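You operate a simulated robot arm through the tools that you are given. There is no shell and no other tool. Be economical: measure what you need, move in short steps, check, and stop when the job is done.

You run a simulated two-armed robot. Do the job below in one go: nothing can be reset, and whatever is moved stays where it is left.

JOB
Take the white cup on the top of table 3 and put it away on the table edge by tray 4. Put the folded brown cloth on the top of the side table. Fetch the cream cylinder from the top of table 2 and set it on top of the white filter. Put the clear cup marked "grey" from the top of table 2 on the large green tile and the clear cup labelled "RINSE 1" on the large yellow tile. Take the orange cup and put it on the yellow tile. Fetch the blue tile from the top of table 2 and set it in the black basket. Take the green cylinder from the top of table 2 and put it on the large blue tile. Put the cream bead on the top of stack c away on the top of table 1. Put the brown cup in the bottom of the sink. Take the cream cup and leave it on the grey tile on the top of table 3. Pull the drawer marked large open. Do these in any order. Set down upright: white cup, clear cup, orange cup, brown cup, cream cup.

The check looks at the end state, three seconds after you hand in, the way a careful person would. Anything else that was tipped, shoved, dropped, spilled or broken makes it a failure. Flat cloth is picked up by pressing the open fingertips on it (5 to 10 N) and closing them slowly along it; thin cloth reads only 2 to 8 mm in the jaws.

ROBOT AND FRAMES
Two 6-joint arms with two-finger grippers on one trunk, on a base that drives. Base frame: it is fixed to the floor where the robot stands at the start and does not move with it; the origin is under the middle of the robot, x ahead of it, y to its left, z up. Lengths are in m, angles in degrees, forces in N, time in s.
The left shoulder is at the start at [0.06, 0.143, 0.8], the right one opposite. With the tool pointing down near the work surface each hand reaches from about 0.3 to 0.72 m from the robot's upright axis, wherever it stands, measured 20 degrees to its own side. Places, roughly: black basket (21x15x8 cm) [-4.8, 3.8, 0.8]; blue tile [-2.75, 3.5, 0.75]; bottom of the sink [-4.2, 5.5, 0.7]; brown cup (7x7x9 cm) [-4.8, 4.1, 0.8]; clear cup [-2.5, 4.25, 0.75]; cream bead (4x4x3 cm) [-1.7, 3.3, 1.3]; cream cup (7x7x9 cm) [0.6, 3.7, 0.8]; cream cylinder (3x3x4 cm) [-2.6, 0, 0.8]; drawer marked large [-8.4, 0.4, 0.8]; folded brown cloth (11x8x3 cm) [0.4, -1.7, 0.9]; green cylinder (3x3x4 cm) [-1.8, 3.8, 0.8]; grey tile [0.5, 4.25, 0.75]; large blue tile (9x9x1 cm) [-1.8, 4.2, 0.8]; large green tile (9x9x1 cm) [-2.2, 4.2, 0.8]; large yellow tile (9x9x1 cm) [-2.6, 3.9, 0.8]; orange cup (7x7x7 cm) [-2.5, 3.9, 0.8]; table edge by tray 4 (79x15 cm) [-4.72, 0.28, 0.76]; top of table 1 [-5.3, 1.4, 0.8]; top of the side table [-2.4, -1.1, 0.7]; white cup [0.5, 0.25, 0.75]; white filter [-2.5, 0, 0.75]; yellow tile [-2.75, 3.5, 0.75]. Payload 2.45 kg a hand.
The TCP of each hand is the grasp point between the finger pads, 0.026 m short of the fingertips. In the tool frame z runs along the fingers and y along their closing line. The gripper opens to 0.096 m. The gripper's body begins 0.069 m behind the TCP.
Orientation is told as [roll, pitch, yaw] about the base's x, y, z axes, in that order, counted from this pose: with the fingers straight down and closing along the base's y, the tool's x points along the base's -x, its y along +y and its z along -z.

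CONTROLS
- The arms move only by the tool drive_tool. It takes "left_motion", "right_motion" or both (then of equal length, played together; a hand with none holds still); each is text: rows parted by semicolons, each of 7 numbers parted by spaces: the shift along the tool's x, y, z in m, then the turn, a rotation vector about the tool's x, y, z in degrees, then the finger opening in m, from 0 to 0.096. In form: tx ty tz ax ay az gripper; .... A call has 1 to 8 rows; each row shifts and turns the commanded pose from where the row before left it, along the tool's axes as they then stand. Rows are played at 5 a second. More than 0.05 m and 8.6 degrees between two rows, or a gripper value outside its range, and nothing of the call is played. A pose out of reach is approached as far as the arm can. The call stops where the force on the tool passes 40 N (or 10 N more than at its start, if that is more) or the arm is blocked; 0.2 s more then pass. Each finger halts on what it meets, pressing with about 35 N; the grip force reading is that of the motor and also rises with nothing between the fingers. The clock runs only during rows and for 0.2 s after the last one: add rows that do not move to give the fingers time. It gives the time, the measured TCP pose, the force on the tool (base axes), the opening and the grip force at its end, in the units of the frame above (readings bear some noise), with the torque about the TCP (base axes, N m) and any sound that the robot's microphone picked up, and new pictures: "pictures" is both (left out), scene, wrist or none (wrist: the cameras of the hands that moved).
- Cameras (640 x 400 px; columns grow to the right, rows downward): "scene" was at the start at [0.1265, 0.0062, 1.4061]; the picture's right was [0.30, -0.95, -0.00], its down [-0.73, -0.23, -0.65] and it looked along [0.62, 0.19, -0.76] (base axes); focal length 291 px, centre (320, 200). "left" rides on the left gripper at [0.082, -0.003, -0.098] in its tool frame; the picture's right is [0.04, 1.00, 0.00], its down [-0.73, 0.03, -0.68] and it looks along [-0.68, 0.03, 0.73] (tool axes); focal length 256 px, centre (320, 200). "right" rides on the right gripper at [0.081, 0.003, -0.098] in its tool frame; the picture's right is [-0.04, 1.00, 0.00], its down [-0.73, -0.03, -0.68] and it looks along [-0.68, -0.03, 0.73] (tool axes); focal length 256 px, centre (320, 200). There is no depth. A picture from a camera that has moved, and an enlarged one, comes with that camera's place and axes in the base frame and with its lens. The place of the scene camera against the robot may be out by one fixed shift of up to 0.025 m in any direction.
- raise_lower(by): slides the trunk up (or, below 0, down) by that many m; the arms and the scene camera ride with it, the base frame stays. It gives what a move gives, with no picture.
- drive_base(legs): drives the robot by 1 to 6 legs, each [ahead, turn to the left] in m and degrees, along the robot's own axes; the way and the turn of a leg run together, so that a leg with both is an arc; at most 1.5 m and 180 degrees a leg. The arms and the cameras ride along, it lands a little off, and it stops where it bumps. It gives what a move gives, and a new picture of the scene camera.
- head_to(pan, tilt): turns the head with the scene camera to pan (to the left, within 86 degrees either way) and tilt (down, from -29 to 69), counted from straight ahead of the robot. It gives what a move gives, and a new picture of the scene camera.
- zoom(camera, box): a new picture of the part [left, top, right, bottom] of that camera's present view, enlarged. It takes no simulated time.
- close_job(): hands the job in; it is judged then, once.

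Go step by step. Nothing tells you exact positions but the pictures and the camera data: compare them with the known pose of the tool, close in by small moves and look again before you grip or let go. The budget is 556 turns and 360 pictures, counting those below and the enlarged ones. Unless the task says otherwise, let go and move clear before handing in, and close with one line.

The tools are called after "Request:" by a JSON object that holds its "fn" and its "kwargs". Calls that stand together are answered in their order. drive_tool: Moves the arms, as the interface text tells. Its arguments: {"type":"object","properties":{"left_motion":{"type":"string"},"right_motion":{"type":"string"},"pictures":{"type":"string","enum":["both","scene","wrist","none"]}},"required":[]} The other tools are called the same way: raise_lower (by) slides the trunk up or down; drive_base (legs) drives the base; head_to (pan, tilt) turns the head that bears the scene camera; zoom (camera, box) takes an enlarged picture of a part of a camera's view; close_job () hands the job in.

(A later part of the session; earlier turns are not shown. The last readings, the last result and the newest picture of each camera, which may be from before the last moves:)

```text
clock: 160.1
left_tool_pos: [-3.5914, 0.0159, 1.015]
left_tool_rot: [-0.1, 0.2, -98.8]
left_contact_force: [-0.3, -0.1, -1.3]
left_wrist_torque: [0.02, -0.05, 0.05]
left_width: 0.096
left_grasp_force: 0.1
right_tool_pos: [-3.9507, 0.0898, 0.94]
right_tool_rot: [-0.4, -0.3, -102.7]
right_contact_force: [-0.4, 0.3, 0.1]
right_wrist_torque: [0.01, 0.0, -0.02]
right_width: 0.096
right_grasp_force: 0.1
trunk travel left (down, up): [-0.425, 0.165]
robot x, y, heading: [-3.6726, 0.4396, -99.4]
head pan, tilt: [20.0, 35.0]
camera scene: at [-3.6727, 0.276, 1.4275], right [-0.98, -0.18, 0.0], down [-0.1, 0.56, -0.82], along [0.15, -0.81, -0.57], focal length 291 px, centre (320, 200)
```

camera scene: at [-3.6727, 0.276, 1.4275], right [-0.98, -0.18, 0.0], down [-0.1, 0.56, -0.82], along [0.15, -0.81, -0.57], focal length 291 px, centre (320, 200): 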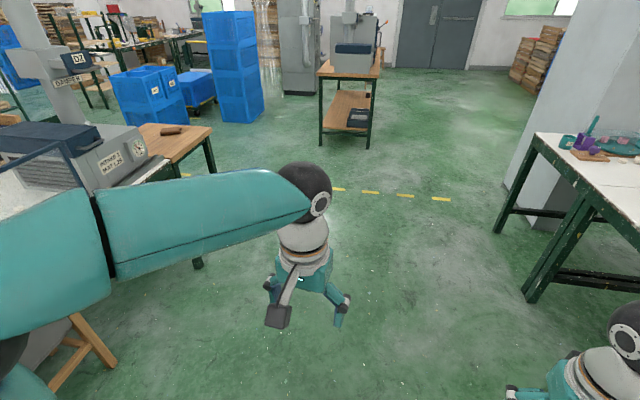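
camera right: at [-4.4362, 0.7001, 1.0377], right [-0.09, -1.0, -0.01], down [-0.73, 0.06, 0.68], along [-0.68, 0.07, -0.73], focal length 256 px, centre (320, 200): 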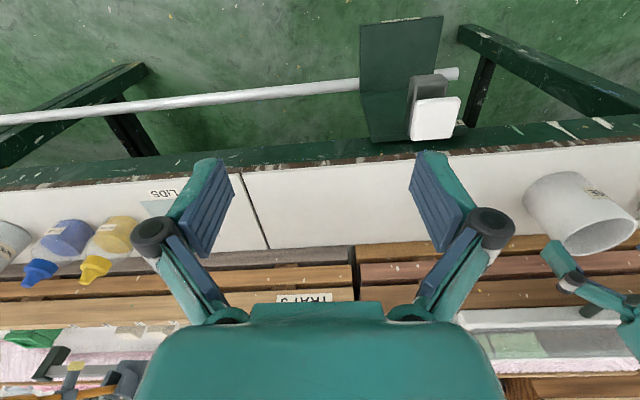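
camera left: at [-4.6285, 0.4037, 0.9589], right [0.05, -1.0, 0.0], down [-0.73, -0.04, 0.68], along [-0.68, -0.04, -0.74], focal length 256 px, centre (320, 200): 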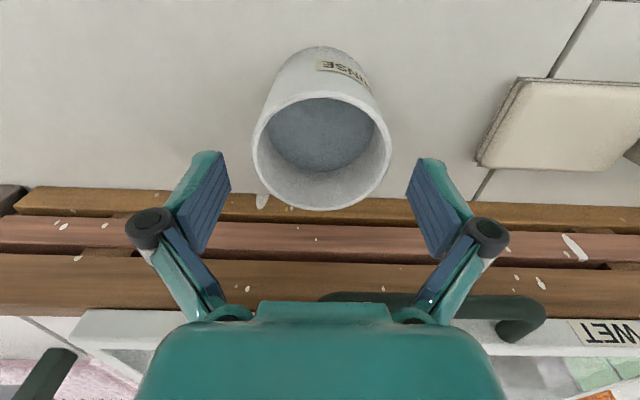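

Continuing the turn toward table 2.

Request:
{"fn": "drive_base", "kwargs": {"legs": [[0, 40], [0, 32], [0.45, 0], [0, 25]]}}

Request:
{"fn": "head_to", "kwargs": {"pan": 0, "tilt": 35}}

```text
clock: 168.0
left_tool_pos: [-2.8648, 0.36, 1.0147]
left_tool_rot: [0.0, 0.2, -2.3]
left_contact_force: [0.0, -0.6, -0.1]
left_wrist_torque: [0.0, -0.02, -0.02]
left_width: 0.0959
left_grasp_force: 0.1
right_tool_pos: [-2.898, -0.0056, 0.9417]
right_tool_rot: [-0.3, -0.3, -6.2]
right_contact_force: [0.1, 0.1, -0.1]
right_wrist_torque: [-0.01, 0.02, -0.02]
right_width: 0.0959
right_grasp_force: 0.0
trunk travel left (down, up): [-0.425, 0.165]
robot x, y, heading: [-3.2808, 0.1938, -3.2]
head pan, tilt: [20.0, 35.0]
camera scene: at [-3.1404, 0.1985, 1.4275], right [0.29, -0.96, 0.0], down [-0.55, -0.17, -0.82], along [0.78, 0.24, -0.57], focal length 291 px, centre (320, 200)
```

scene: 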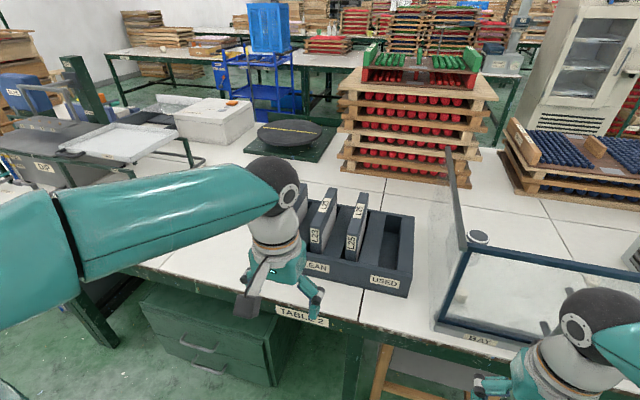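

```text
clock: 168.8
left_tool_pos: [-2.8643, 0.3579, 1.0139]
left_tool_rot: [-0.1, 0.1, -2.3]
left_contact_force: [-1.0, -0.1, 0.6]
left_wrist_torque: [-0.02, -0.02, 0.02]
left_width: 0.0961
left_grasp_force: 0.2
right_tool_pos: [-2.8981, -0.0069, 0.9417]
right_tool_rot: [-0.5, -0.3, -6.3]
right_contact_force: [0.1, 1.6, -0.4]
right_wrist_torque: [-0.01, 0.0, 0.0]
right_width: 0.0961
right_grasp_force: 0.1
trunk travel left (down, up): [-0.425, 0.165]
robot x, y, heading: [-3.2784, 0.1927, -3.1]
head pan, tilt: [0.0, 35.0]
camera scene: at [-3.1371, 0.1687, 1.4275], right [-0.06, -1.0, 0.0], down [-0.57, 0.03, -0.82], along [0.82, -0.05, -0.57], focal length 291 px, centre (320, 200)
```

scene: 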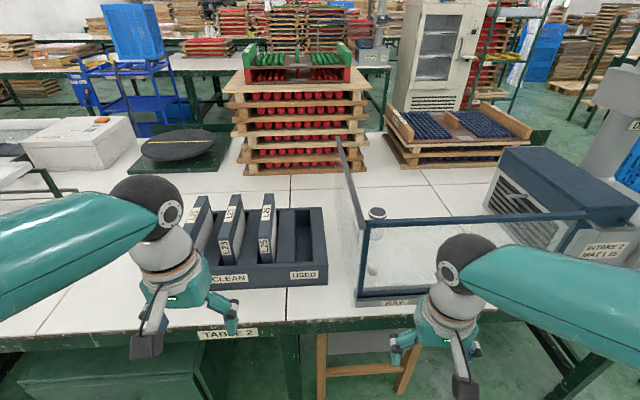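

There's a glass-sided bay; the cylinder and filter may be inside. Zooming.

Request:
{"fn": "zoom", "kwargs": {"camera": "scene", "box": [330, 130, 610, 310]}}

Request:
{"fn": "head_to", "kwargs": {"pan": -20, "tilt": 45}}

```text
2.22 times, centred on (470, 220) of scene
camera zoom: at [-3.1371, 0.1687, 1.4275], right [-0.06, -1.0, 0.0], down [-0.57, 0.03, -0.82], along [0.82, -0.05, -0.57], focal length 648 px, centre (-13, 156)
```

zoom: 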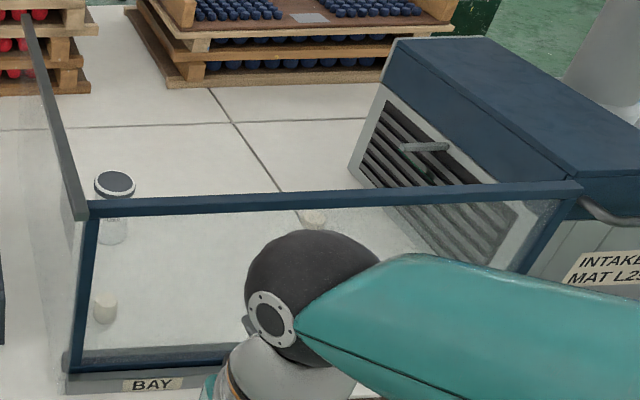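

```text
clock: 169.7
left_tool_pos: [-2.8643, 0.3604, 1.0141]
left_tool_rot: [-0.1, 0.1, -2.2]
left_contact_force: [-0.2, 0.0, -0.3]
left_wrist_torque: [0.01, -0.03, 0.02]
left_width: 0.0962
left_grasp_force: 0.1
right_tool_pos: [-2.8978, -0.0065, 0.9416]
right_tool_rot: [-0.4, -0.3, -6.2]
right_contact_force: [0.3, -0.1, -0.1]
right_wrist_torque: [0.01, 0.01, -0.01]
right_width: 0.0961
right_grasp_force: 0.0
trunk travel left (down, up): [-0.425, 0.165]
robot x, y, heading: [-3.2803, 0.1935, -3.4]
head pan, tilt: [-20.0, 45.0]
camera scene: at [-3.1503, 0.1414, 1.4127], right [-0.39, -0.92, 0.0], down [-0.65, 0.28, -0.71], along [0.65, -0.28, -0.71], focal length 291 px, centre (320, 200)
```

scene: 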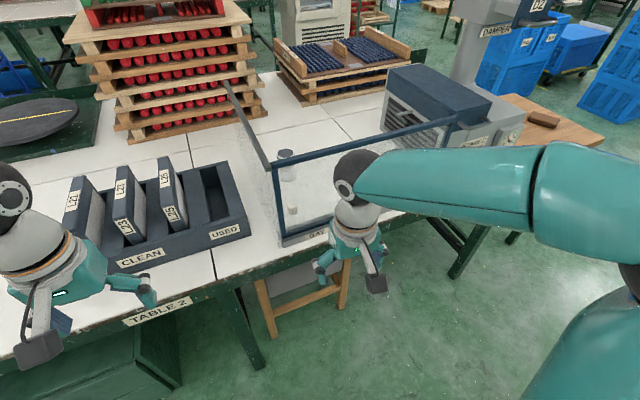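

The cream cylinder stands at about (-2.553, -0.026) inside the bay's corner (walls ~0.28 m high), and a jar-like filter at about (-2.39, -0.07). I'll raise the trunk to reach over the wall and get closer.

Request:
{"fn": "raise_lower", "kwargs": {"by": 0.16}}

Request:
{"fn": "drive_base", "kwargs": {"legs": [[0, -17], [0.22, 0], [0, 19]]}}

Request:
{"fn": "zoom", "kwargs": {"camera": "scene", "box": [180, 100, 500, 300]}}

```text
clock: 171.5
left_tool_pos: [-2.8641, 0.3605, 1.1741]
left_tool_rot: [-0.1, 0.1, -2.3]
left_contact_force: [0.1, -0.6, -0.1]
left_wrist_torque: [-0.01, 0.02, -0.04]
left_width: 0.096
left_grasp_force: 0.1
right_tool_pos: [-2.8981, -0.0065, 1.1018]
right_tool_rot: [-0.4, -0.3, -6.1]
right_contact_force: [0.1, 0.7, 0.0]
right_wrist_torque: [0.03, -0.01, 0.0]
right_width: 0.0961
right_grasp_force: 0.1
trunk travel left (down, up): [-0.585, 0.005]
robot x, y, heading: [-3.2795, 0.1913, -3.4]
head pan, tilt: [-20.0, 45.0]
```

```text
clock: 175.4
left_tool_pos: [-2.6712, 0.2975, 1.1754]
left_tool_rot: [-0.1, 0.1, -0.5]
left_contact_force: [0.1, -0.6, 0.3]
left_wrist_torque: [0.01, -0.01, 0.01]
left_width: 0.0958
left_grasp_force: 0.0
right_tool_pos: [-2.6943, -0.0697, 1.1009]
right_tool_rot: [-0.3, -0.2, -4.5]
right_contact_force: [-0.8, -0.3, 0.6]
right_wrist_torque: [0.02, 0.0, 0.02]
right_width: 0.096
right_grasp_force: 0.1
trunk travel left (down, up): [-0.585, 0.005]
robot x, y, heading: [-3.0788, 0.1057, -1.5]
head pan, tilt: [-20.0, 45.0]
camera scene: at [-2.9518, 0.0578, 1.5727], right [-0.37, -0.93, 0.0], down [-0.66, 0.26, -0.71], along [0.66, -0.26, -0.71], focal length 291 px, centre (320, 200)
```

scene: 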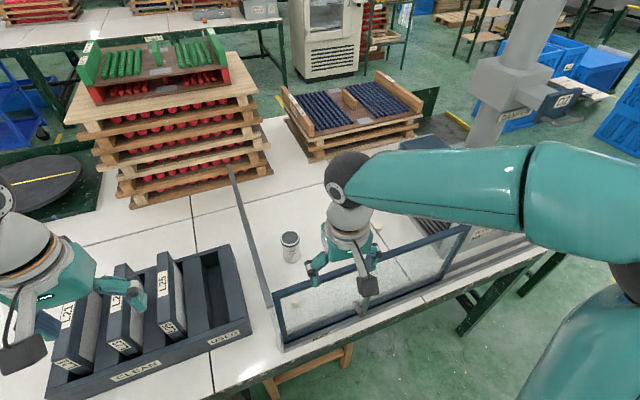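

```text
2.00 times, centred on (340, 200) of scene
camera zoom: at [-2.9518, 0.0578, 1.5727], right [-0.37, -0.93, 0.0], down [-0.66, 0.26, -0.71], along [0.66, -0.26, -0.71], focal length 583 px, centre (280, 200)
```

zoom: 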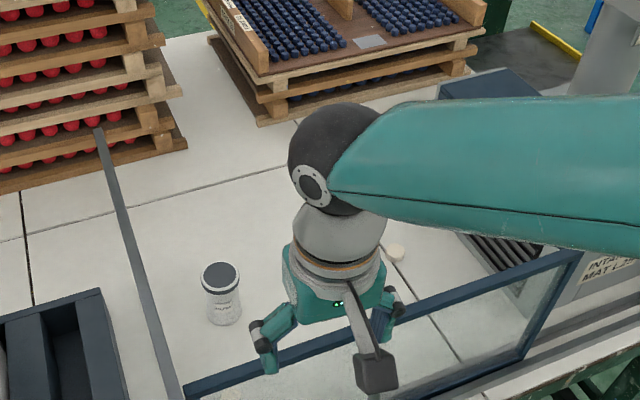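

Zooming in on the jar and the disc to identify the filter.

Request:
{"fn": "zoom", "kwargs": {"camera": "scene", "box": [260, 210, 420, 310]}}

Request:
{"fn": "zoom", "kwargs": {"camera": "right", "box": [0, 0, 640, 400]}}

```text
4.00 times, centred on (340, 260) of scene
camera zoom: at [-2.9518, 0.0578, 1.5727], right [-0.37, -0.93, 0.0], down [-0.66, 0.26, -0.71], along [0.66, -0.26, -0.71], focal length 1166 px, centre (240, -40)
```

zoom: 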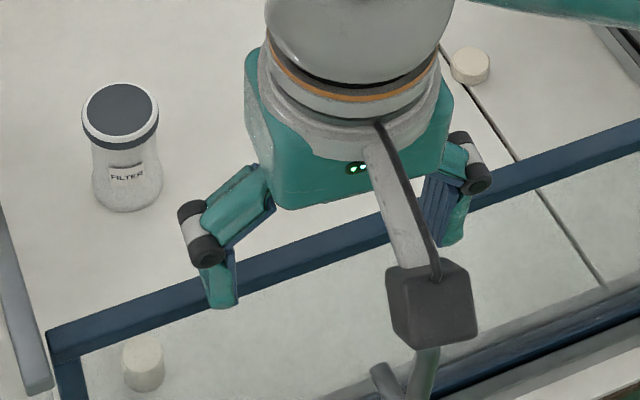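

```text
1.00 times, centred on (320, 200) of right (not enlarged: the box is as wide or as high as the picture)
camera zoom: at [-2.7746, -0.0584, 1.1992], right [0.12, 0.99, -0.01], down [0.73, -0.08, 0.68], along [0.68, -0.09, -0.73], focal length 256 px, centre (320, 200)
```

zoom: 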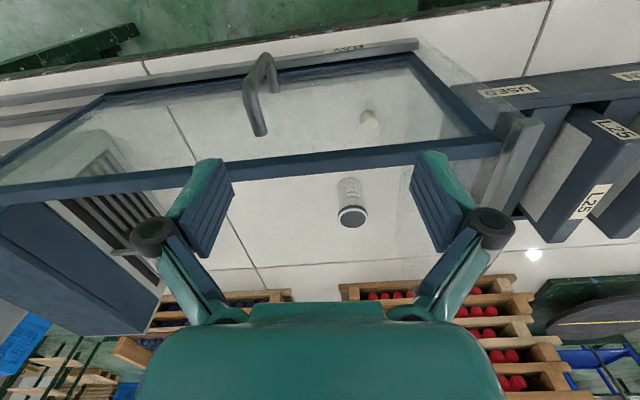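

The jar is labelled FILTER; top centre about (-2.40, -0.052). Cylinder about (-2.557, -0.005). I'll turn the right hand 90° so its camera stays clear of the front pane.

Request:
{"fn": "drive_tool", "kwargs": {"right_motion": "0 0 0 0 0 -8.5 0.07; 0 0 0 0 0 -8.5 0.06; 0 0 0 0 0 -8.5 0.06; 0 0 0 0 0 -8.5 0.06; 0 0 0 0 0 -8.5 0.06; 0 0 0 0 0 -8.5 0.06; 0 0 0 0 0 -8.5 0.06; 0 0 0 0 0 -8.5 0.06", "pictures": "none"}}

Request:
{"fn": "drive_tool", "kwargs": {"right_motion": "0 0 0 0 0 -8.5 0.06; 0 0 0 0 0 -8.5 0.06; 0 0 0 0 0 -8.5 0.06; 0 0 0 0 0 0 0.06", "pictures": "wrist"}}

```text
clock: 177.2
left_tool_pos: [-2.6723, 0.2981, 1.175]
left_tool_rot: [0.0, 0.1, -0.6]
left_contact_force: [0.5, 0.4, -0.2]
left_wrist_torque: [-0.01, 0.01, 0.0]
left_width: 0.096
left_grasp_force: 0.1
right_tool_pos: [-2.6941, -0.0682, 1.1007]
right_tool_rot: [-0.6, 0.2, 63.6]
right_contact_force: [0.1, -0.2, -0.1]
right_wrist_torque: [0.01, 0.02, 0.01]
right_width: 0.0601
right_grasp_force: 0.1
trunk travel left (down, up): [-0.585, 0.005]
robot x, y, heading: [-3.0803, 0.1058, -1.5]
head pan, tilt: [-20.0, 45.0]
```

```text
clock: 178.2
left_tool_pos: [-2.6713, 0.2983, 1.1738]
left_tool_rot: [0.0, 0.1, -0.5]
left_contact_force: [-0.1, 0.1, -0.7]
left_wrist_torque: [0.02, 0.01, 0.01]
left_width: 0.0959
left_grasp_force: 0.0
right_tool_pos: [-2.6941, -0.0686, 1.1021]
right_tool_rot: [-0.3, 0.4, 89.1]
right_contact_force: [-0.3, -0.1, -0.3]
right_wrist_torque: [0.02, 0.01, -0.02]
right_width: 0.0599
right_grasp_force: 0.1
trunk travel left (down, up): [-0.585, 0.005]
robot x, y, heading: [-3.0807, 0.1077, -1.8]
head pan, tilt: [-20.0, 45.0]
camera right: at [-2.6986, -0.1496, 1.2004], right [-1.0, 0.06, -0.01], down [0.04, 0.74, 0.67], along [0.04, 0.67, -0.74], focal length 256 px, centre (320, 200)
```

right: 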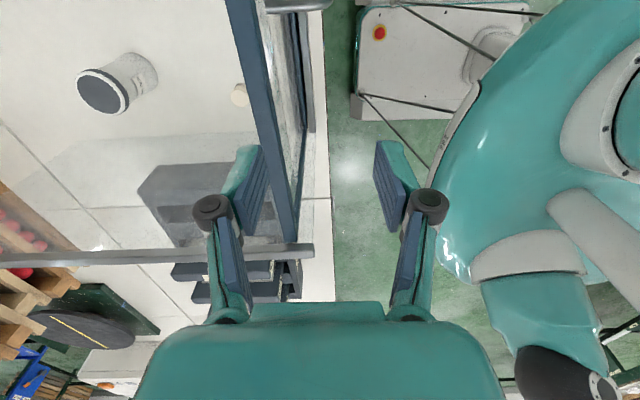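

Cylinder confirmed at (-2.559, -0.005). Moving above it.

Request:
{"fn": "drive_tool", "kwargs": {"right_motion": "-0.0165 -0.0338 0 0 0 0 0.06; -0.0165 -0.0338 0 0 0 0 0.06; -0.0165 -0.0338 0 0 0 0 0.06; -0.0165 -0.0338 0 0 0 0 0.06; 0 0 0.03 0 0 0 0.06; 0 0 0.03 0 0 0 0.06; 0 0 0 0 0 0 0.06", "pictures": "both"}}

```text
clock: 179.8
left_tool_pos: [-2.6717, 0.2983, 1.1737]
left_tool_rot: [-0.1, 0.1, -0.5]
left_contact_force: [-0.3, -0.6, 0.1]
left_wrist_torque: [0.0, -0.01, -0.01]
left_width: 0.0958
left_grasp_force: 0.1
right_tool_pos: [-2.557, -0.0063, 1.0426]
right_tool_rot: [-0.2, 0.3, 89.1]
right_contact_force: [0.3, 0.2, 0.3]
right_wrist_torque: [0.0, 0.02, 0.0]
right_width: 0.0601
right_grasp_force: 0.1
trunk travel left (down, up): [-0.585, 0.005]
robot x, y, heading: [-3.0808, 0.1071, -1.7]
head pan, tilt: [-20.0, 45.0]
camera scene: at [-2.9519, 0.0578, 1.5727], right [-0.37, -0.93, 0.0], down [-0.66, 0.26, -0.71], along [0.66, -0.26, -0.71], focal length 291 px, centre (320, 200)
camera right: at [-2.5609, -0.0868, 1.1413], right [-1.0, 0.06, -0.01], down [0.04, 0.74, 0.67], along [0.04, 0.67, -0.74], focal length 256 px, centre (320, 200)
```

scene: 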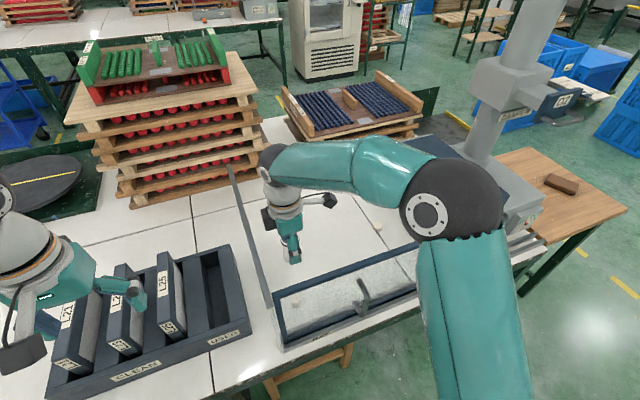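
right: 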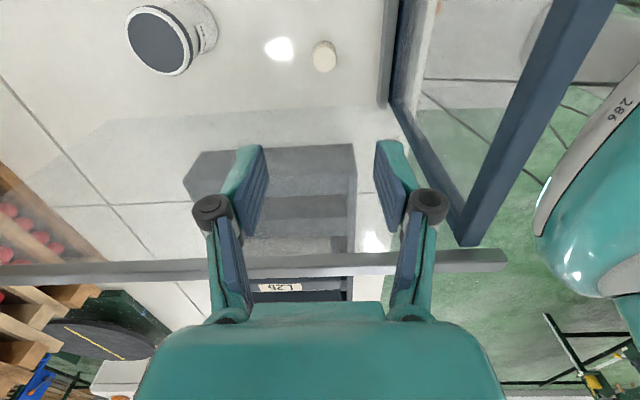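

Aligned. To keep the wrist off the left pane I tilt 12° and go straight down in stages.

Request:
{"fn": "drive_tool", "kwargs": {"right_motion": "0 0 0 0 -6 0 0.06; 0 0 0 0 -6 0 0.06; 0.0083 0 0.0391 0 0 0 0.06; 0.0083 0 0.0391 0 0 0 0.06; 0.0083 0 0.0391 0 0 0 0.06; 0 0 0 0 0 0 0.06", "pictures": "both"}}

```text
clock: 181.2
left_tool_pos: [-2.6727, 0.2988, 1.1758]
left_tool_rot: [-0.1, 0.1, -0.6]
left_contact_force: [-0.3, 0.5, 0.1]
left_wrist_torque: [-0.02, 0.0, 0.01]
left_width: 0.0958
left_grasp_force: 0.1
right_tool_pos: [-2.557, -0.0069, 0.9227]
right_tool_rot: [-0.3, -11.6, 89.0]
right_contact_force: [-0.2, -0.6, -0.1]
right_wrist_torque: [0.0, -0.01, 0.0]
right_width: 0.0601
right_grasp_force: 0.0
trunk travel left (down, up): [-0.585, 0.005]
robot x, y, heading: [-3.079, 0.105, -1.4]
head pan, tilt: [-20.0, 45.0]
camera scene: at [-2.9521, 0.058, 1.5728], right [-0.37, -0.93, 0.0], down [-0.66, 0.26, -0.71], along [0.66, -0.26, -0.71], focal length 291 px, centre (320, 200)
camera right: at [-2.562, -0.1066, 1.0022], right [-1.0, 0.06, 0.0], down [0.04, 0.58, 0.81], along [0.04, 0.81, -0.58], focal length 256 px, centre (320, 200)
```

scene: 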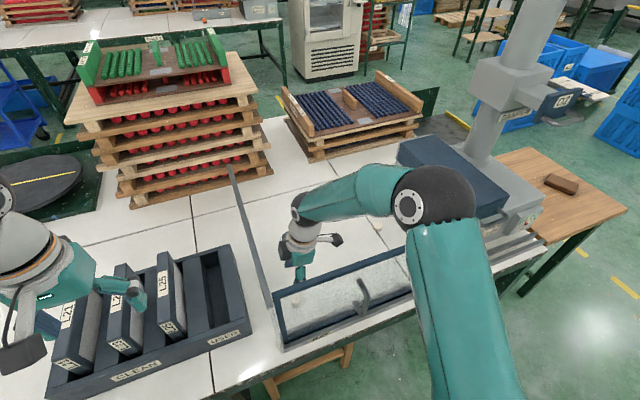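
right: 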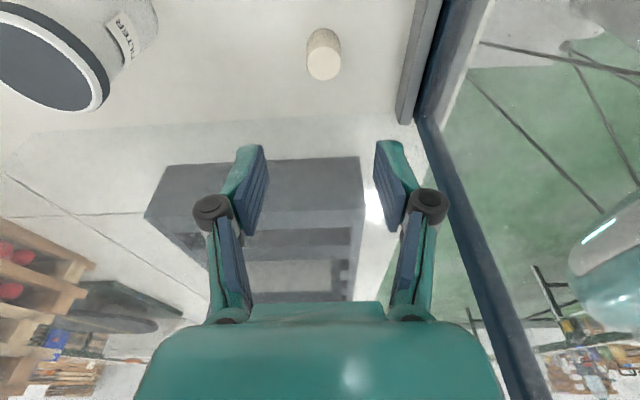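

Path looks clear; elbow stays well above the pane. Continuing down.

Request:
{"fn": "drive_tool", "kwargs": {"right_motion": "0.003 0 0.03 0 0 0 0.06; 0.005 0 0.03 0 0 0 0.06; 0.006 0 0.03 0 0 0 0.06; 0 0 0 0 0 0 0.06", "pictures": "both"}}

```text
clock: 182.2
left_tool_pos: [-2.6714, 0.2969, 1.1737]
left_tool_rot: [-0.1, 0.0, -0.5]
left_contact_force: [-0.1, 0.2, 0.4]
left_wrist_torque: [-0.03, 0.01, 0.0]
left_width: 0.0964
left_grasp_force: 0.0
right_tool_pos: [-2.5571, -0.0037, 0.8288]
right_tool_rot: [-0.4, -11.5, 89.0]
right_contact_force: [-0.2, 0.5, 0.1]
right_wrist_torque: [0.0, 0.04, -0.01]
right_width: 0.0599
right_grasp_force: 0.1
trunk travel left (down, up): [-0.585, 0.005]
robot x, y, heading: [-3.0758, 0.1063, -1.5]
head pan, tilt: [-20.0, 45.0]
camera scene: at [-2.9518, 0.058, 1.5727], right [-0.37, -0.93, 0.0], down [-0.66, 0.26, -0.71], along [0.66, -0.26, -0.71], focal length 291 px, centre (320, 200)
camera right: at [-2.5608, -0.1038, 0.9089], right [-1.0, 0.06, 0.0], down [0.04, 0.58, 0.81], along [0.05, 0.81, -0.58], focal length 256 px, centre (320, 200)
```

scene: 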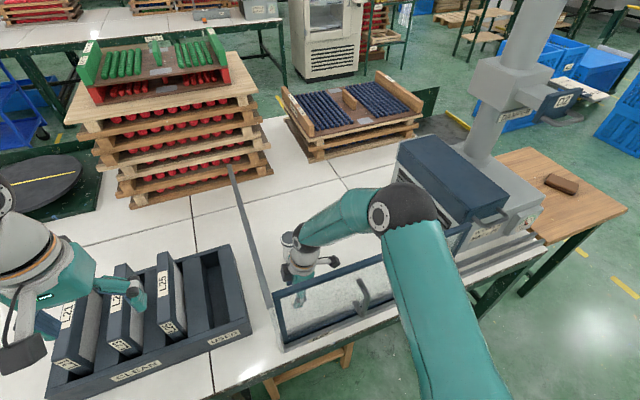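
right: 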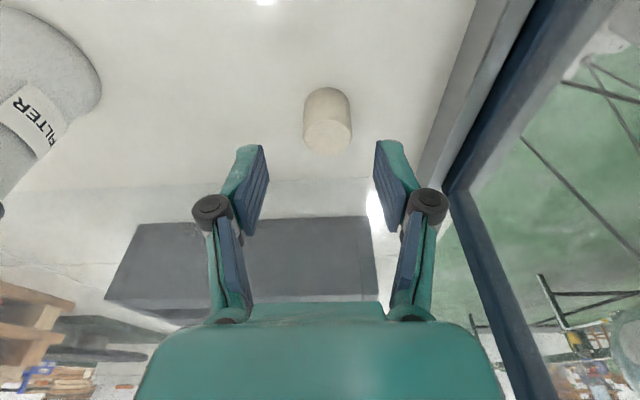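

Almost there; last descent, then close.

Request:
{"fn": "drive_tool", "kwargs": {"right_motion": "0.004 0.001 0.02 0 0 0 0.06; 0.005 0.001 0.024 0 0 0 0.06; 0 0 0 0 0 0 0.06", "pictures": "wrist"}}

```text
clock: 183.0
left_tool_pos: [-2.6713, 0.2966, 1.1759]
left_tool_rot: [-0.1, 0.1, -0.5]
left_contact_force: [0.5, -1.0, -0.1]
left_wrist_torque: [0.04, -0.01, 0.0]
left_width: 0.0961
left_grasp_force: 0.0
right_tool_pos: [-2.5572, -0.0011, 0.7849]
right_tool_rot: [-0.4, -11.5, 89.1]
right_contact_force: [0.1, -0.4, -0.2]
right_wrist_torque: [-0.01, -0.01, 0.02]
right_width: 0.0601
right_grasp_force: 0.2
trunk travel left (down, up): [-0.585, 0.005]
robot x, y, heading: [-3.0793, 0.1095, -1.3]
head pan, tilt: [-20.0, 45.0]
camera right: at [-2.5631, -0.1023, 0.8656], right [-1.0, 0.06, 0.0], down [0.04, 0.58, 0.81], along [0.04, 0.81, -0.58], focal length 256 px, centre (320, 200)
```

right: 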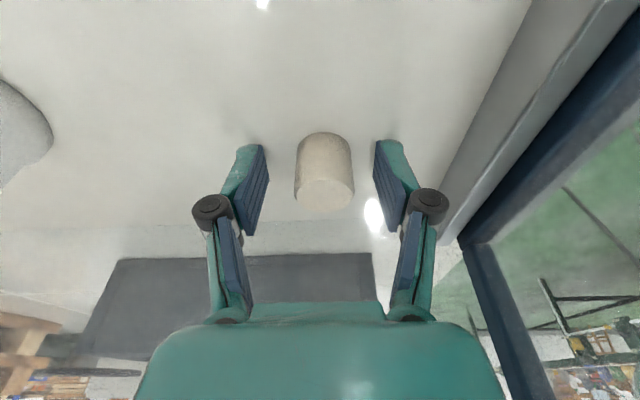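

The cylinder top is level with the TCP. A bit lower, then grip.

Request:
{"fn": "drive_tool", "kwargs": {"right_motion": "0.001 0 0.006 0 0 0 0.06; 0 0 0 0 0 0 0.05; 0 0 0 0 0 0 0.04; 0 0 0 0 0 0 0.03; 0 0 0 0 0 0 0.02; 0 0 0 0 0 0 0.02", "pictures": "wrist"}}

```text
clock: 183.6
left_tool_pos: [-2.6791, 0.2974, 1.1804]
left_tool_rot: [-0.1, -0.2, -0.4]
left_contact_force: [0.3, 0.1, -0.2]
left_wrist_torque: [-0.01, -0.04, 0.01]
left_width: 0.0961
left_grasp_force: 0.0
right_tool_pos: [-2.5638, -0.0012, 0.7879]
right_tool_rot: [-0.3, -11.5, 89.1]
right_contact_force: [-23.3, -2.7, 52.1]
right_wrist_torque: [-0.43, 1.6, -0.06]
right_width: 0.0294
right_grasp_force: 25.1
trunk travel left (down, up): [-0.585, 0.005]
robot x, y, heading: [-3.0802, 0.1067, -1.4]
head pan, tilt: [-20.0, 45.0]
stopped in row 3 (right hand): the force on the tool passed its limit at 52 N (the readings are from after the stop); the commanded pose is now the measured one
camera right: at [-2.568, -0.1016, 0.8681], right [-1.0, 0.06, 0.0], down [0.04, 0.58, 0.81], along [0.04, 0.81, -0.59], focal length 256 px, centre (320, 200)
```

right: 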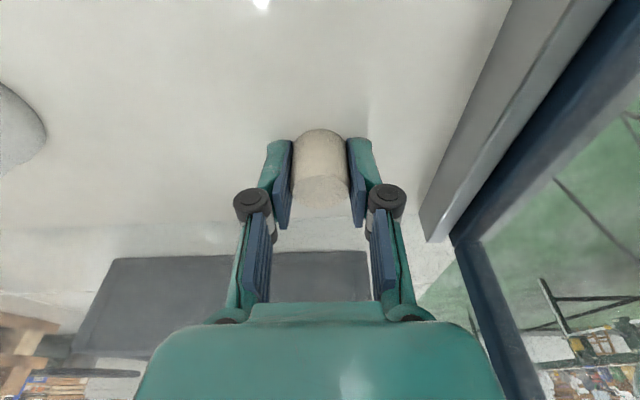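

Gripped (0.029) with fingertips pressing the table. Lift slowly.

Request:
{"fn": "drive_tool", "kwargs": {"right_motion": "0 0 -0.004 0 0 0 0.02; -0.001 0 -0.006 0 0 0 0.015; -0.004 0 -0.02 0 0 0 0.015; -0.006 0 -0.03 0 0 0 0.015; -0.006 0 -0.03 0 0 0 0.015; -0.006 0 -0.03 0 0 0 0.015; 0 0 0 0 0 0 0.015", "pictures": "both"}}

```text
clock: 185.2
left_tool_pos: [-2.6712, 0.2968, 1.1746]
left_tool_rot: [-0.1, 0.1, -0.5]
left_contact_force: [0.7, -0.1, 0.0]
left_wrist_torque: [-0.01, 0.03, 0.01]
left_width: 0.0961
left_grasp_force: 0.0
right_tool_pos: [-2.5584, -0.0044, 0.9049]
right_tool_rot: [-0.3, -11.6, 89.0]
right_contact_force: [0.3, -0.2, 0.0]
right_wrist_torque: [0.02, 0.03, 0.0]
right_width: 0.028
right_grasp_force: 34.5
trunk travel left (down, up): [-0.585, 0.005]
robot x, y, heading: [-3.0824, 0.1098, -1.7]
head pan, tilt: [-20.0, 45.0]
camera scene: at [-2.9508, 0.0579, 1.5726], right [-0.37, -0.93, 0.0], down [-0.66, 0.26, -0.71], along [0.66, -0.26, -0.71], focal length 291 px, centre (320, 200)
camera right: at [-2.5628, -0.1037, 0.9847], right [-1.0, 0.06, 0.0], down [0.04, 0.58, 0.81], along [0.05, 0.81, -0.58], focal length 256 px, centre (320, 200)
```

scene: 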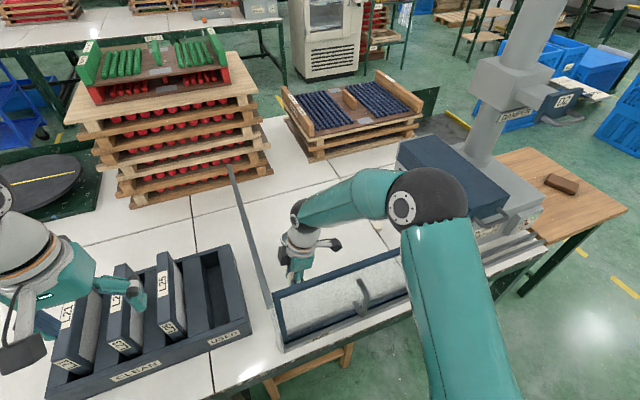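
right: 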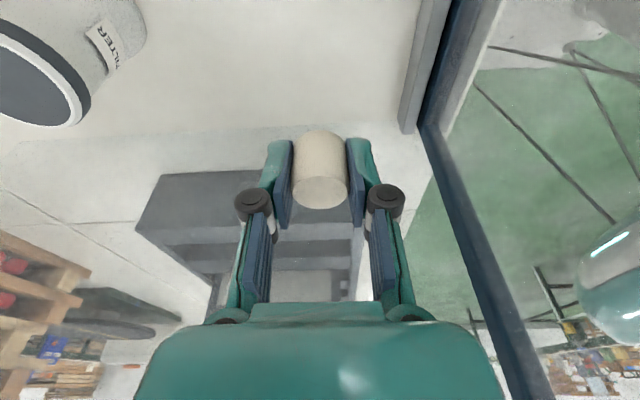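

Held well. Raise and move over the filter.

Request:
{"fn": "drive_tool", "kwargs": {"right_motion": "-0.006 0 -0.03 0 0 0 0.015; -0.005 0 -0.024 0 0 0 0.015; 0.0105 -0.035 -0.0023 0 0 0 0.015; 0.0105 -0.035 -0.0023 0 0 0 0.015; 0.0105 -0.035 -0.0023 0 0 0 0.015; 0.0105 -0.035 -0.0023 0 0 0 0.015; 0 0 0 0 0 0 0.015", "pictures": "both"}}

```text
clock: 186.8
left_tool_pos: [-2.6718, 0.297, 1.1763]
left_tool_rot: [-0.1, 0.1, -0.5]
left_contact_force: [-0.9, 0.2, -0.3]
left_wrist_torque: [0.0, 0.02, 0.02]
left_width: 0.0959
left_grasp_force: 0.1
right_tool_pos: [-2.4218, -0.0506, 0.9616]
right_tool_rot: [-0.1, -11.6, 88.8]
right_contact_force: [0.2, 0.7, -0.2]
right_wrist_torque: [0.0, -0.04, -0.01]
right_width: 0.028
right_grasp_force: 34.6
trunk travel left (down, up): [-0.585, 0.005]
robot x, y, heading: [-3.0797, 0.1056, -1.5]
head pan, tilt: [-20.0, 45.0]
camera scene: at [-2.9523, 0.0579, 1.5728], right [-0.37, -0.93, 0.0], down [-0.66, 0.26, -0.71], along [0.66, -0.26, -0.71], focal length 291 px, centre (320, 200)
camera right: at [-2.4258, -0.1495, 1.0411], right [-1.0, 0.06, 0.0], down [0.04, 0.58, 0.81], along [0.04, 0.81, -0.58], focal length 256 px, centre (320, 200)
```

scene: 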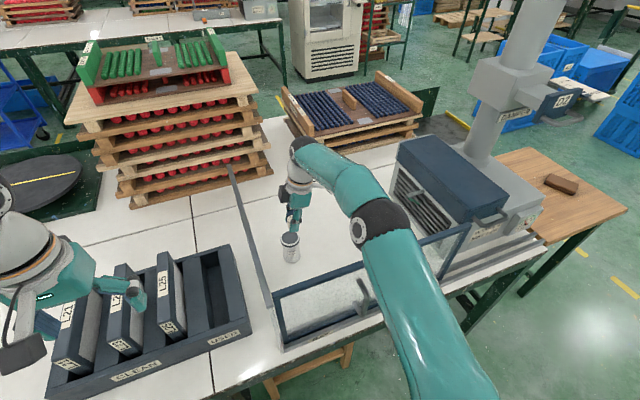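
right: 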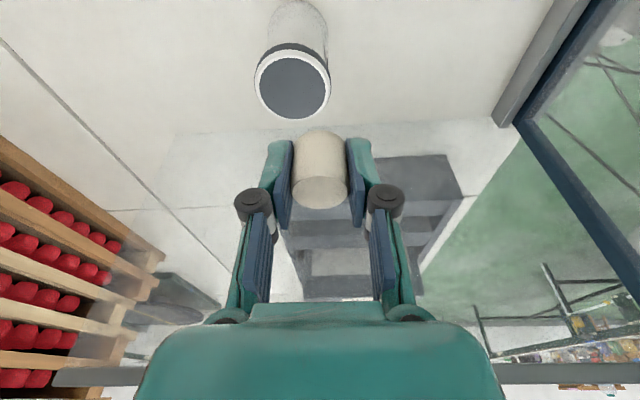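

Filter top centre ≈ (-2.399, -0.036), z≈0.845. Aligning and lowering to just above.

Request:
{"fn": "drive_tool", "kwargs": {"right_motion": "-0.007 -0.0115 0.0015 0 0 0 0.015; -0.007 -0.0115 0.0015 0 0 0 0.015; 0.005 0 0.024 0 0 0 0.015; 0.005 0 0.024 0 0 0 0.015; 0 0 0 0 0 0 0.015", "pictures": "both"}}

```text
clock: 188.0
left_tool_pos: [-2.6714, 0.297, 1.1757]
left_tool_rot: [-0.2, 0.1, -0.5]
left_contact_force: [0.1, -0.9, 0.4]
left_wrist_torque: [0.02, -0.04, 0.01]
left_width: 0.096
left_grasp_force: 0.0
right_tool_pos: [-2.4031, -0.035, 0.9104]
right_tool_rot: [-0.3, -11.5, 88.9]
right_contact_force: [-0.2, 0.2, -0.4]
right_wrist_torque: [-0.02, -0.02, -0.01]
right_width: 0.0279
right_grasp_force: 35.6
right hand out of reach, approached as far as the arm can: row 2
trunk travel left (down, up): [-0.585, 0.005]
robot x, y, heading: [-3.0775, 0.1055, -1.5]
head pan, tilt: [-20.0, 45.0]
camera scene: at [-2.9515, 0.0579, 1.5727], right [-0.37, -0.93, 0.0], down [-0.66, 0.26, -0.71], along [0.66, -0.26, -0.71], focal length 291 px, centre (320, 200)
camera right: at [-2.4075, -0.1349, 0.9903], right [-1.0, 0.06, 0.0], down [0.04, 0.58, 0.81], along [0.05, 0.81, -0.58], focal length 256 px, centre (320, 200)
```

scene: 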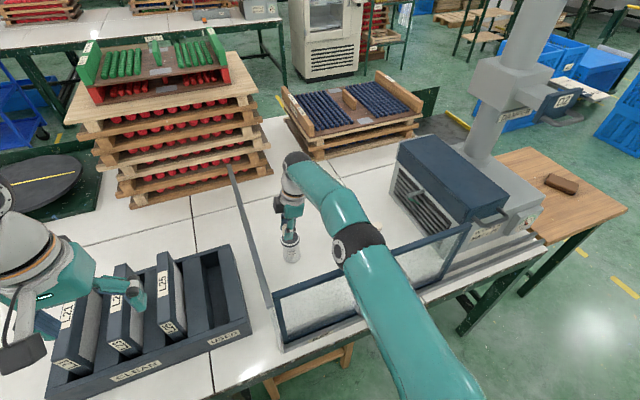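
right: 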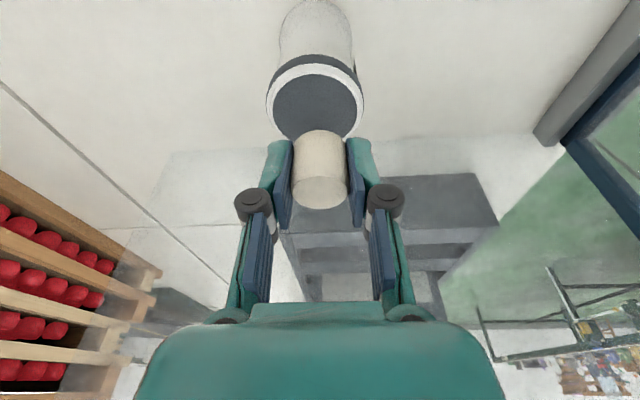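

Well aligned. Lowering gently until contact.

Request:
{"fn": "drive_tool", "kwargs": {"right_motion": "0.005 -0.002 0.011 0 0 0 0.015; 0.002 0 0.009 0 0 0 0.015; 0 0 0 0 0 0 0.015", "pictures": "wrist"}}

```text
clock: 188.8
left_tool_pos: [-2.6702, 0.2968, 1.174]
left_tool_rot: [0.0, 0.1, -0.5]
left_contact_force: [0.4, 0.0, 0.5]
left_wrist_torque: [-0.01, 0.0, 0.01]
left_width: 0.096
left_grasp_force: 0.1
right_tool_pos: [-2.3999, -0.0388, 0.8889]
right_tool_rot: [-0.3, -11.5, 88.9]
right_contact_force: [0.5, 0.1, -0.5]
right_wrist_torque: [0.01, 0.07, 0.0]
right_width: 0.0284
right_grasp_force: 34.7
trunk travel left (down, up): [-0.585, 0.005]
robot x, y, heading: [-3.0781, 0.1019, -1.6]
head pan, tilt: [-20.0, 45.0]
camera right: at [-2.4039, -0.1375, 0.9695], right [-1.0, 0.06, 0.0], down [0.04, 0.58, 0.81], along [0.05, 0.81, -0.58], focal length 256 px, centre (320, 200)
```

right: 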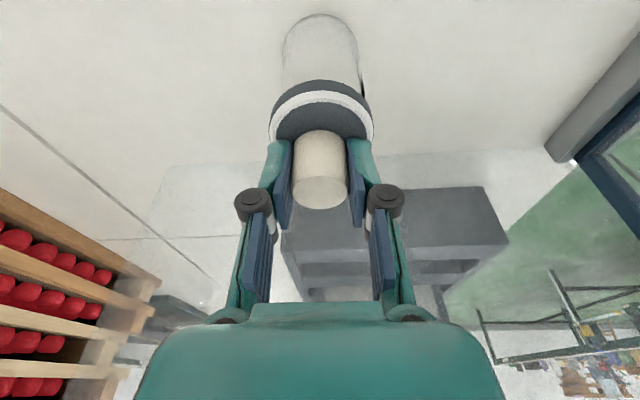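

Request:
{"fn": "drive_tool", "kwargs": {"right_motion": "0.0008 0 0.004 0 0 0 0.015; 0 0 0 0 0 0 0.015", "pictures": "none"}}

```text
clock: 189.4
left_tool_pos: [-2.6727, 0.2971, 1.1759]
left_tool_rot: [-0.1, 0.0, -0.5]
left_contact_force: [0.3, -0.4, -0.2]
left_wrist_torque: [0.0, -0.02, 0.02]
left_width: 0.0959
left_grasp_force: 0.0
right_tool_pos: [-2.4003, -0.0383, 0.8883]
right_tool_rot: [-0.8, -11.5, 88.9]
right_contact_force: [0.4, -0.2, 13.9]
right_wrist_torque: [-0.02, 0.12, -0.02]
right_width: 0.0283
right_grasp_force: 34.9
trunk travel left (down, up): [-0.585, 0.005]
robot x, y, heading: [-3.0804, 0.105, -1.3]
head pan, tilt: [-20.0, 45.0]
```

Contact. Ease slightly and release.

Request:
{"fn": "drive_tool", "kwargs": {"right_motion": "0 0 -0.002 0 0 0 0.02; 0 0 0 0 0 0 0.03; 0 0 0 0 0 0 0.035; 0 0 0 0 0 0 0.045; 0 0 0 0 0 0 0.06; 0 0 0 0 0 0 0.06", "pictures": "wrist"}}

```text
clock: 190.8
left_tool_pos: [-2.671, 0.2985, 1.1752]
left_tool_rot: [-0.1, 0.1, -0.6]
left_contact_force: [0.0, -0.2, -0.6]
left_wrist_torque: [-0.01, -0.01, -0.02]
left_width: 0.0961
left_grasp_force: 0.0
right_tool_pos: [-2.3993, -0.0382, 0.887]
right_tool_rot: [-0.3, -11.5, 88.9]
right_contact_force: [0.4, -0.2, 0.2]
right_wrist_torque: [-0.01, 0.03, 0.01]
right_width: 0.0599
right_grasp_force: 0.1
trunk travel left (down, up): [-0.585, 0.005]
robot x, y, heading: [-3.0805, 0.1027, -1.3]
head pan, tilt: [-20.0, 45.0]
camera right: at [-2.4036, -0.1386, 0.9671], right [-1.0, 0.06, 0.0], down [0.04, 0.58, 0.81], along [0.05, 0.81, -0.58], focal length 256 px, centre (320, 200)
```

right: 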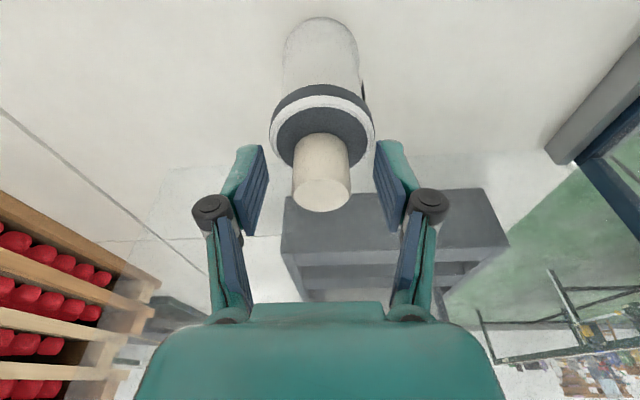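

Cylinder stands on the filter. Rising straight up, then back over the pane.

Request:
{"fn": "drive_tool", "kwargs": {"right_motion": "-0.004 0 -0.02 0 0 0 0.06; -0.008 0 -0.038 0 0 0 0.06; -0.008 0 -0.038 0 0 0 0.06; -0.008 0 -0.038 0 0 0 0.06; -0.008 0 -0.038 0 0 0 0.06; 0 0.02 -0.03 0 0 0 0.06; 0 0.045 0 0 0 0 0.06; 0 0.045 0 0 0 0 0.06", "pictures": "scene"}}

```text
clock: 192.6
left_tool_pos: [-2.6733, 0.2977, 1.1743]
left_tool_rot: [0.0, 0.0, -0.5]
left_contact_force: [0.0, 0.6, 0.3]
left_wrist_torque: [0.03, -0.01, -0.01]
left_width: 0.0956
left_grasp_force: 0.0
right_tool_pos: [-2.5359, -0.0406, 1.0865]
right_tool_rot: [-0.5, -11.6, 88.9]
right_contact_force: [-0.8, -0.3, 0.1]
right_wrist_torque: [-0.02, -0.03, 0.0]
right_width: 0.0601
right_grasp_force: 0.1
right hand out of reach, approached as far as the arm can: row 3, 4, 5
trunk travel left (down, up): [-0.585, 0.005]
robot x, y, heading: [-3.0796, 0.1063, -1.7]
head pan, tilt: [-20.0, 45.0]
camera scene: at [-2.953, 0.0579, 1.5728], right [-0.37, -0.93, 0.0], down [-0.66, 0.26, -0.71], along [0.66, -0.26, -0.71], focal length 291 px, centre (320, 200)
```

scene: 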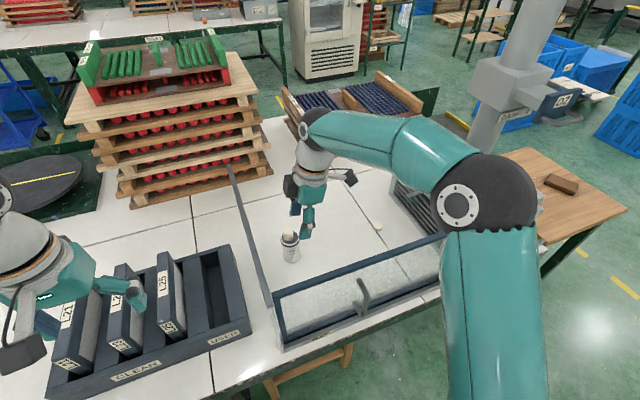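

Placed. Bring the right hand back to its carrying pose.

Request:
{"fn": "drive_tool", "kwargs": {"right_motion": "0 0.045 0 0 0 0 0.08; 0 0.045 0 0 0 0 0.096; 0 0.045 0 0 0 0 0.096; 0 0.04 0 0 6 0 0.096; 0 0 0 0 6 0 0.096; 0 0 0 0 0 8.5 0.096; 0 0 0 0 0 8.5 0.096; 0 0 0 0 0 8.5 0.096", "pictures": "none"}}

Request:
{"fn": "drive_tool", "kwargs": {"right_motion": "0 0 0 0 0 8.5 0.096; 0 0 0 0 0 8.5 0.096; 0 0 0 0 0 8.5 0.096; 0 0 0 0 0 8.5 0.096; 0 0 0 0 0 8.5 0.096; 0 0 0 0 0 8.5 0.096; 0 0 0 0 0 8.5 0.096; 0 0 0 0 0 5 0.096", "pictures": "none"}}

Request:
{"fn": "zoom", "kwargs": {"camera": "scene", "box": [220, 190, 380, 290]}}

```text
clock: 194.4
left_tool_pos: [-2.6713, 0.2976, 1.176]
left_tool_rot: [0.0, 0.1, -0.5]
left_contact_force: [0.7, -0.4, 0.6]
left_wrist_torque: [-0.03, -0.03, 0.02]
left_width: 0.0961
left_grasp_force: 0.0
right_tool_pos: [-2.71, -0.0393, 1.0874]
right_tool_rot: [-0.4, 0.3, 63.4]
right_contact_force: [0.5, -0.4, 0.9]
right_wrist_torque: [0.0, -0.03, 0.0]
right_width: 0.0959
right_grasp_force: 0.0
trunk travel left (down, up): [-0.585, 0.005]
robot x, y, heading: [-3.083, 0.1055, -1.7]
head pan, tilt: [-20.0, 45.0]
```

```text
clock: 196.2
left_tool_pos: [-2.6719, 0.2966, 1.1754]
left_tool_rot: [-0.1, 0.1, -0.5]
left_contact_force: [0.6, 0.2, -0.3]
left_wrist_torque: [-0.04, -0.01, -0.01]
left_width: 0.0958
left_grasp_force: 0.1
right_tool_pos: [-2.7099, -0.0381, 1.0867]
right_tool_rot: [-0.5, -0.2, -1.1]
right_contact_force: [1.1, 0.6, -0.2]
right_wrist_torque: [0.0, -0.01, -0.01]
right_width: 0.0959
right_grasp_force: 0.1
trunk travel left (down, up): [-0.585, 0.005]
robot x, y, heading: [-3.0795, 0.1061, -1.8]
head pan, tilt: [-20.0, 45.0]
```

```text
4.00 times, centred on (300, 240) of scene
camera zoom: at [-2.9515, 0.0579, 1.5727], right [-0.37, -0.93, 0.0], down [-0.66, 0.26, -0.71], along [0.66, -0.26, -0.71], focal length 1166 px, centre (400, 40)
```

zoom: 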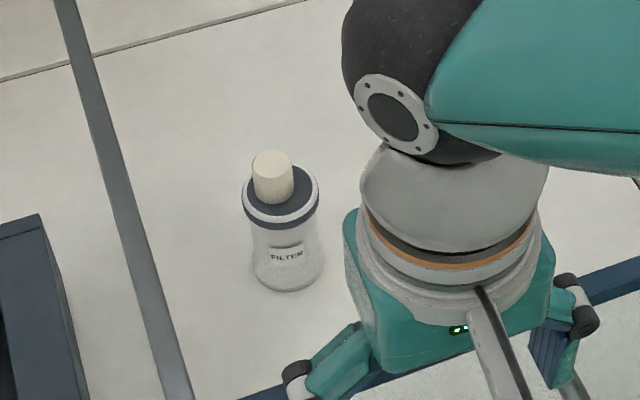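

Excellent. Next, the far end of table 2. Backing off and driving up the aisle.

Request:
{"fn": "drive_base", "kwargs": {"legs": [[-0.48, 0], [0, 45], [0, 47]]}}

Request:
{"fn": "head_to", "kwargs": {"pan": 0, "tilt": 20}}

```text
clock: 203.3
left_tool_pos: [-3.7036, 0.5521, 1.1757]
left_tool_rot: [-0.2, 0.1, 82.8]
left_contact_force: [-0.7, -0.4, -0.6]
left_wrist_torque: [-0.04, -0.1, -0.04]
left_width: 0.0958
left_grasp_force: 0.1
right_tool_pos: [-3.3753, 0.4754, 1.0873]
right_tool_rot: [-0.8, -0.2, 82.3]
right_contact_force: [-1.4, 0.4, 0.6]
right_wrist_torque: [-0.04, -0.07, 0.0]
right_width: 0.0961
right_grasp_force: 0.1
trunk travel left (down, up): [-0.585, 0.005]
robot x, y, heading: [-3.5088, 0.1124, 83.4]
head pan, tilt: [-20.0, 45.0]
stopped in leg 3: the robot was blocked; the commanded pose is now the measured one
camera scene: at [-3.4787, 0.2321, 1.5726], right [0.9, -0.44, 0.0], down [-0.31, -0.63, -0.71], along [0.32, 0.63, -0.71], focal length 291 px, centre (320, 200)
```

scene: 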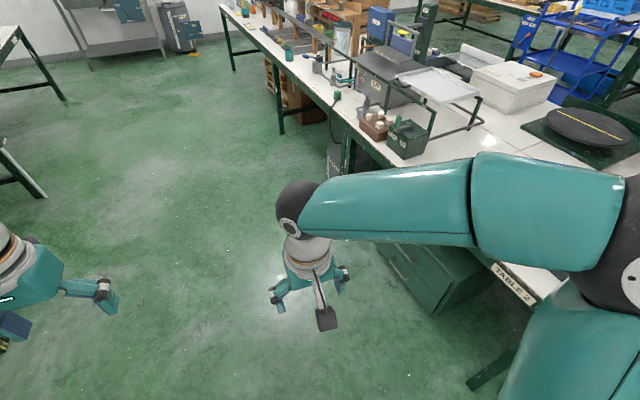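

```text
clock: 204.2
left_tool_pos: [-3.7004, 0.551, 1.1762]
left_tool_rot: [-0.1, 0.2, 82.8]
left_contact_force: [0.2, 0.4, 0.2]
left_wrist_torque: [0.03, 0.01, -0.01]
left_width: 0.0962
left_grasp_force: 0.0
right_tool_pos: [-3.3727, 0.4738, 1.0872]
right_tool_rot: [-0.6, -0.4, 82.3]
right_contact_force: [-1.2, -0.7, -0.3]
right_wrist_torque: [-0.02, -0.02, -0.01]
right_width: 0.0961
right_grasp_force: 0.1
trunk travel left (down, up): [-0.585, 0.005]
robot x, y, heading: [-3.5094, 0.1145, 83.5]
head pan, tilt: [0.0, 20.0]
camera scene: at [-3.5007, 0.2501, 1.6113], right [0.99, -0.11, 0.0], down [-0.04, -0.34, -0.94], along [0.11, 0.93, -0.34], focal length 291 px, centre (320, 200)
```

scene: 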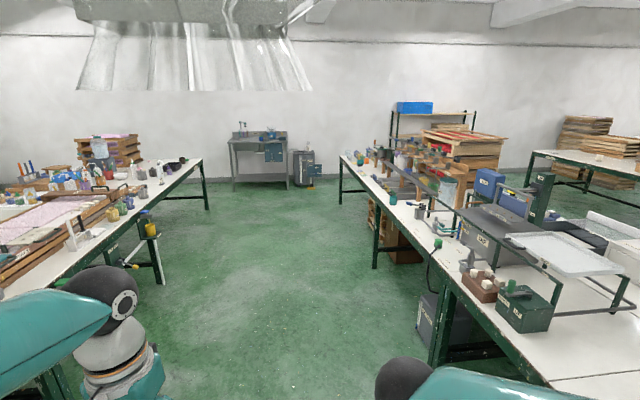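

Request:
{"fn": "drive_base", "kwargs": {"legs": [[0, 8], [1.5, 0], [1.5, 0], [0.3, 0], [0, -60]]}}

Request:
{"fn": "head_to", "kwargs": {"pan": -15, "tilt": 30}}

```text
clock: 224.0
left_tool_pos: [-3.3678, 3.7825, 1.175]
left_tool_rot: [-0.1, 0.2, 31.3]
left_contact_force: [0.0, -0.1, 0.0]
left_wrist_torque: [-0.02, 0.01, 0.01]
left_width: 0.0962
left_grasp_force: 0.1
right_tool_pos: [-3.2231, 3.4784, 1.0885]
right_tool_rot: [-0.4, -0.3, 30.6]
right_contact_force: [0.2, 0.5, -0.3]
right_wrist_torque: [-0.01, 0.03, 0.0]
right_width: 0.0961
right_grasp_force: 0.1
trunk travel left (down, up): [-0.585, 0.005]
robot x, y, heading: [-3.611, 3.3931, 32.6]
head pan, tilt: [0.0, 20.0]
camera scene: at [-3.4899, 3.4611, 1.6113], right [0.53, -0.85, 0.0], down [-0.29, -0.18, -0.94], along [0.79, 0.5, -0.34], focal length 291 px, centre (320, 200)
```

scene: 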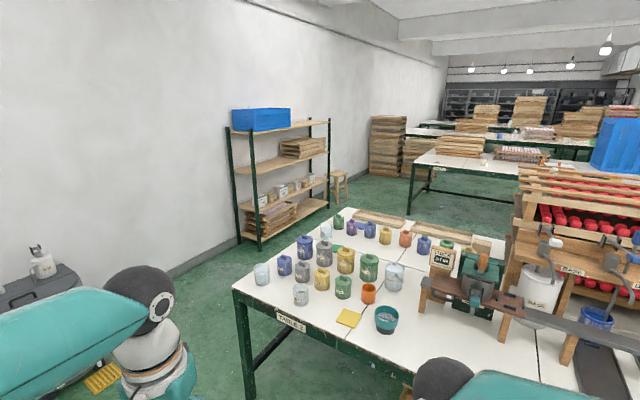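

```text
clock: 224.8
left_tool_pos: [-3.3694, 3.785, 1.1779]
left_tool_rot: [-0.2, 0.0, 31.3]
left_contact_force: [0.2, 0.7, -0.1]
left_wrist_torque: [-0.03, -0.02, 0.0]
left_width: 0.096
left_grasp_force: 0.1
right_tool_pos: [-3.2261, 3.4801, 1.0878]
right_tool_rot: [-0.6, -0.3, 30.6]
right_contact_force: [-0.7, 0.9, -1.0]
right_wrist_torque: [-0.03, -0.05, -0.04]
right_width: 0.0961
right_grasp_force: 0.0
trunk travel left (down, up): [-0.585, 0.005]
robot x, y, heading: [-3.6112, 3.3921, 32.2]
head pan, tilt: [-15.0, 30.0]
camera scene: at [-3.4841, 3.4393, 1.5954], right [0.3, -0.95, 0.0], down [-0.48, -0.15, -0.87], along [0.83, 0.26, -0.5], focal length 291 px, centre (320, 200)
```

scene: 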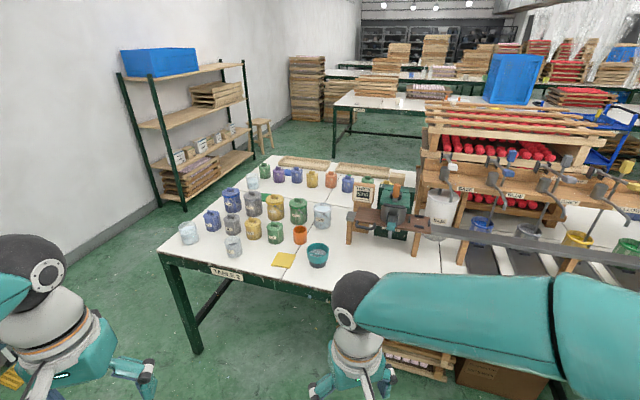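

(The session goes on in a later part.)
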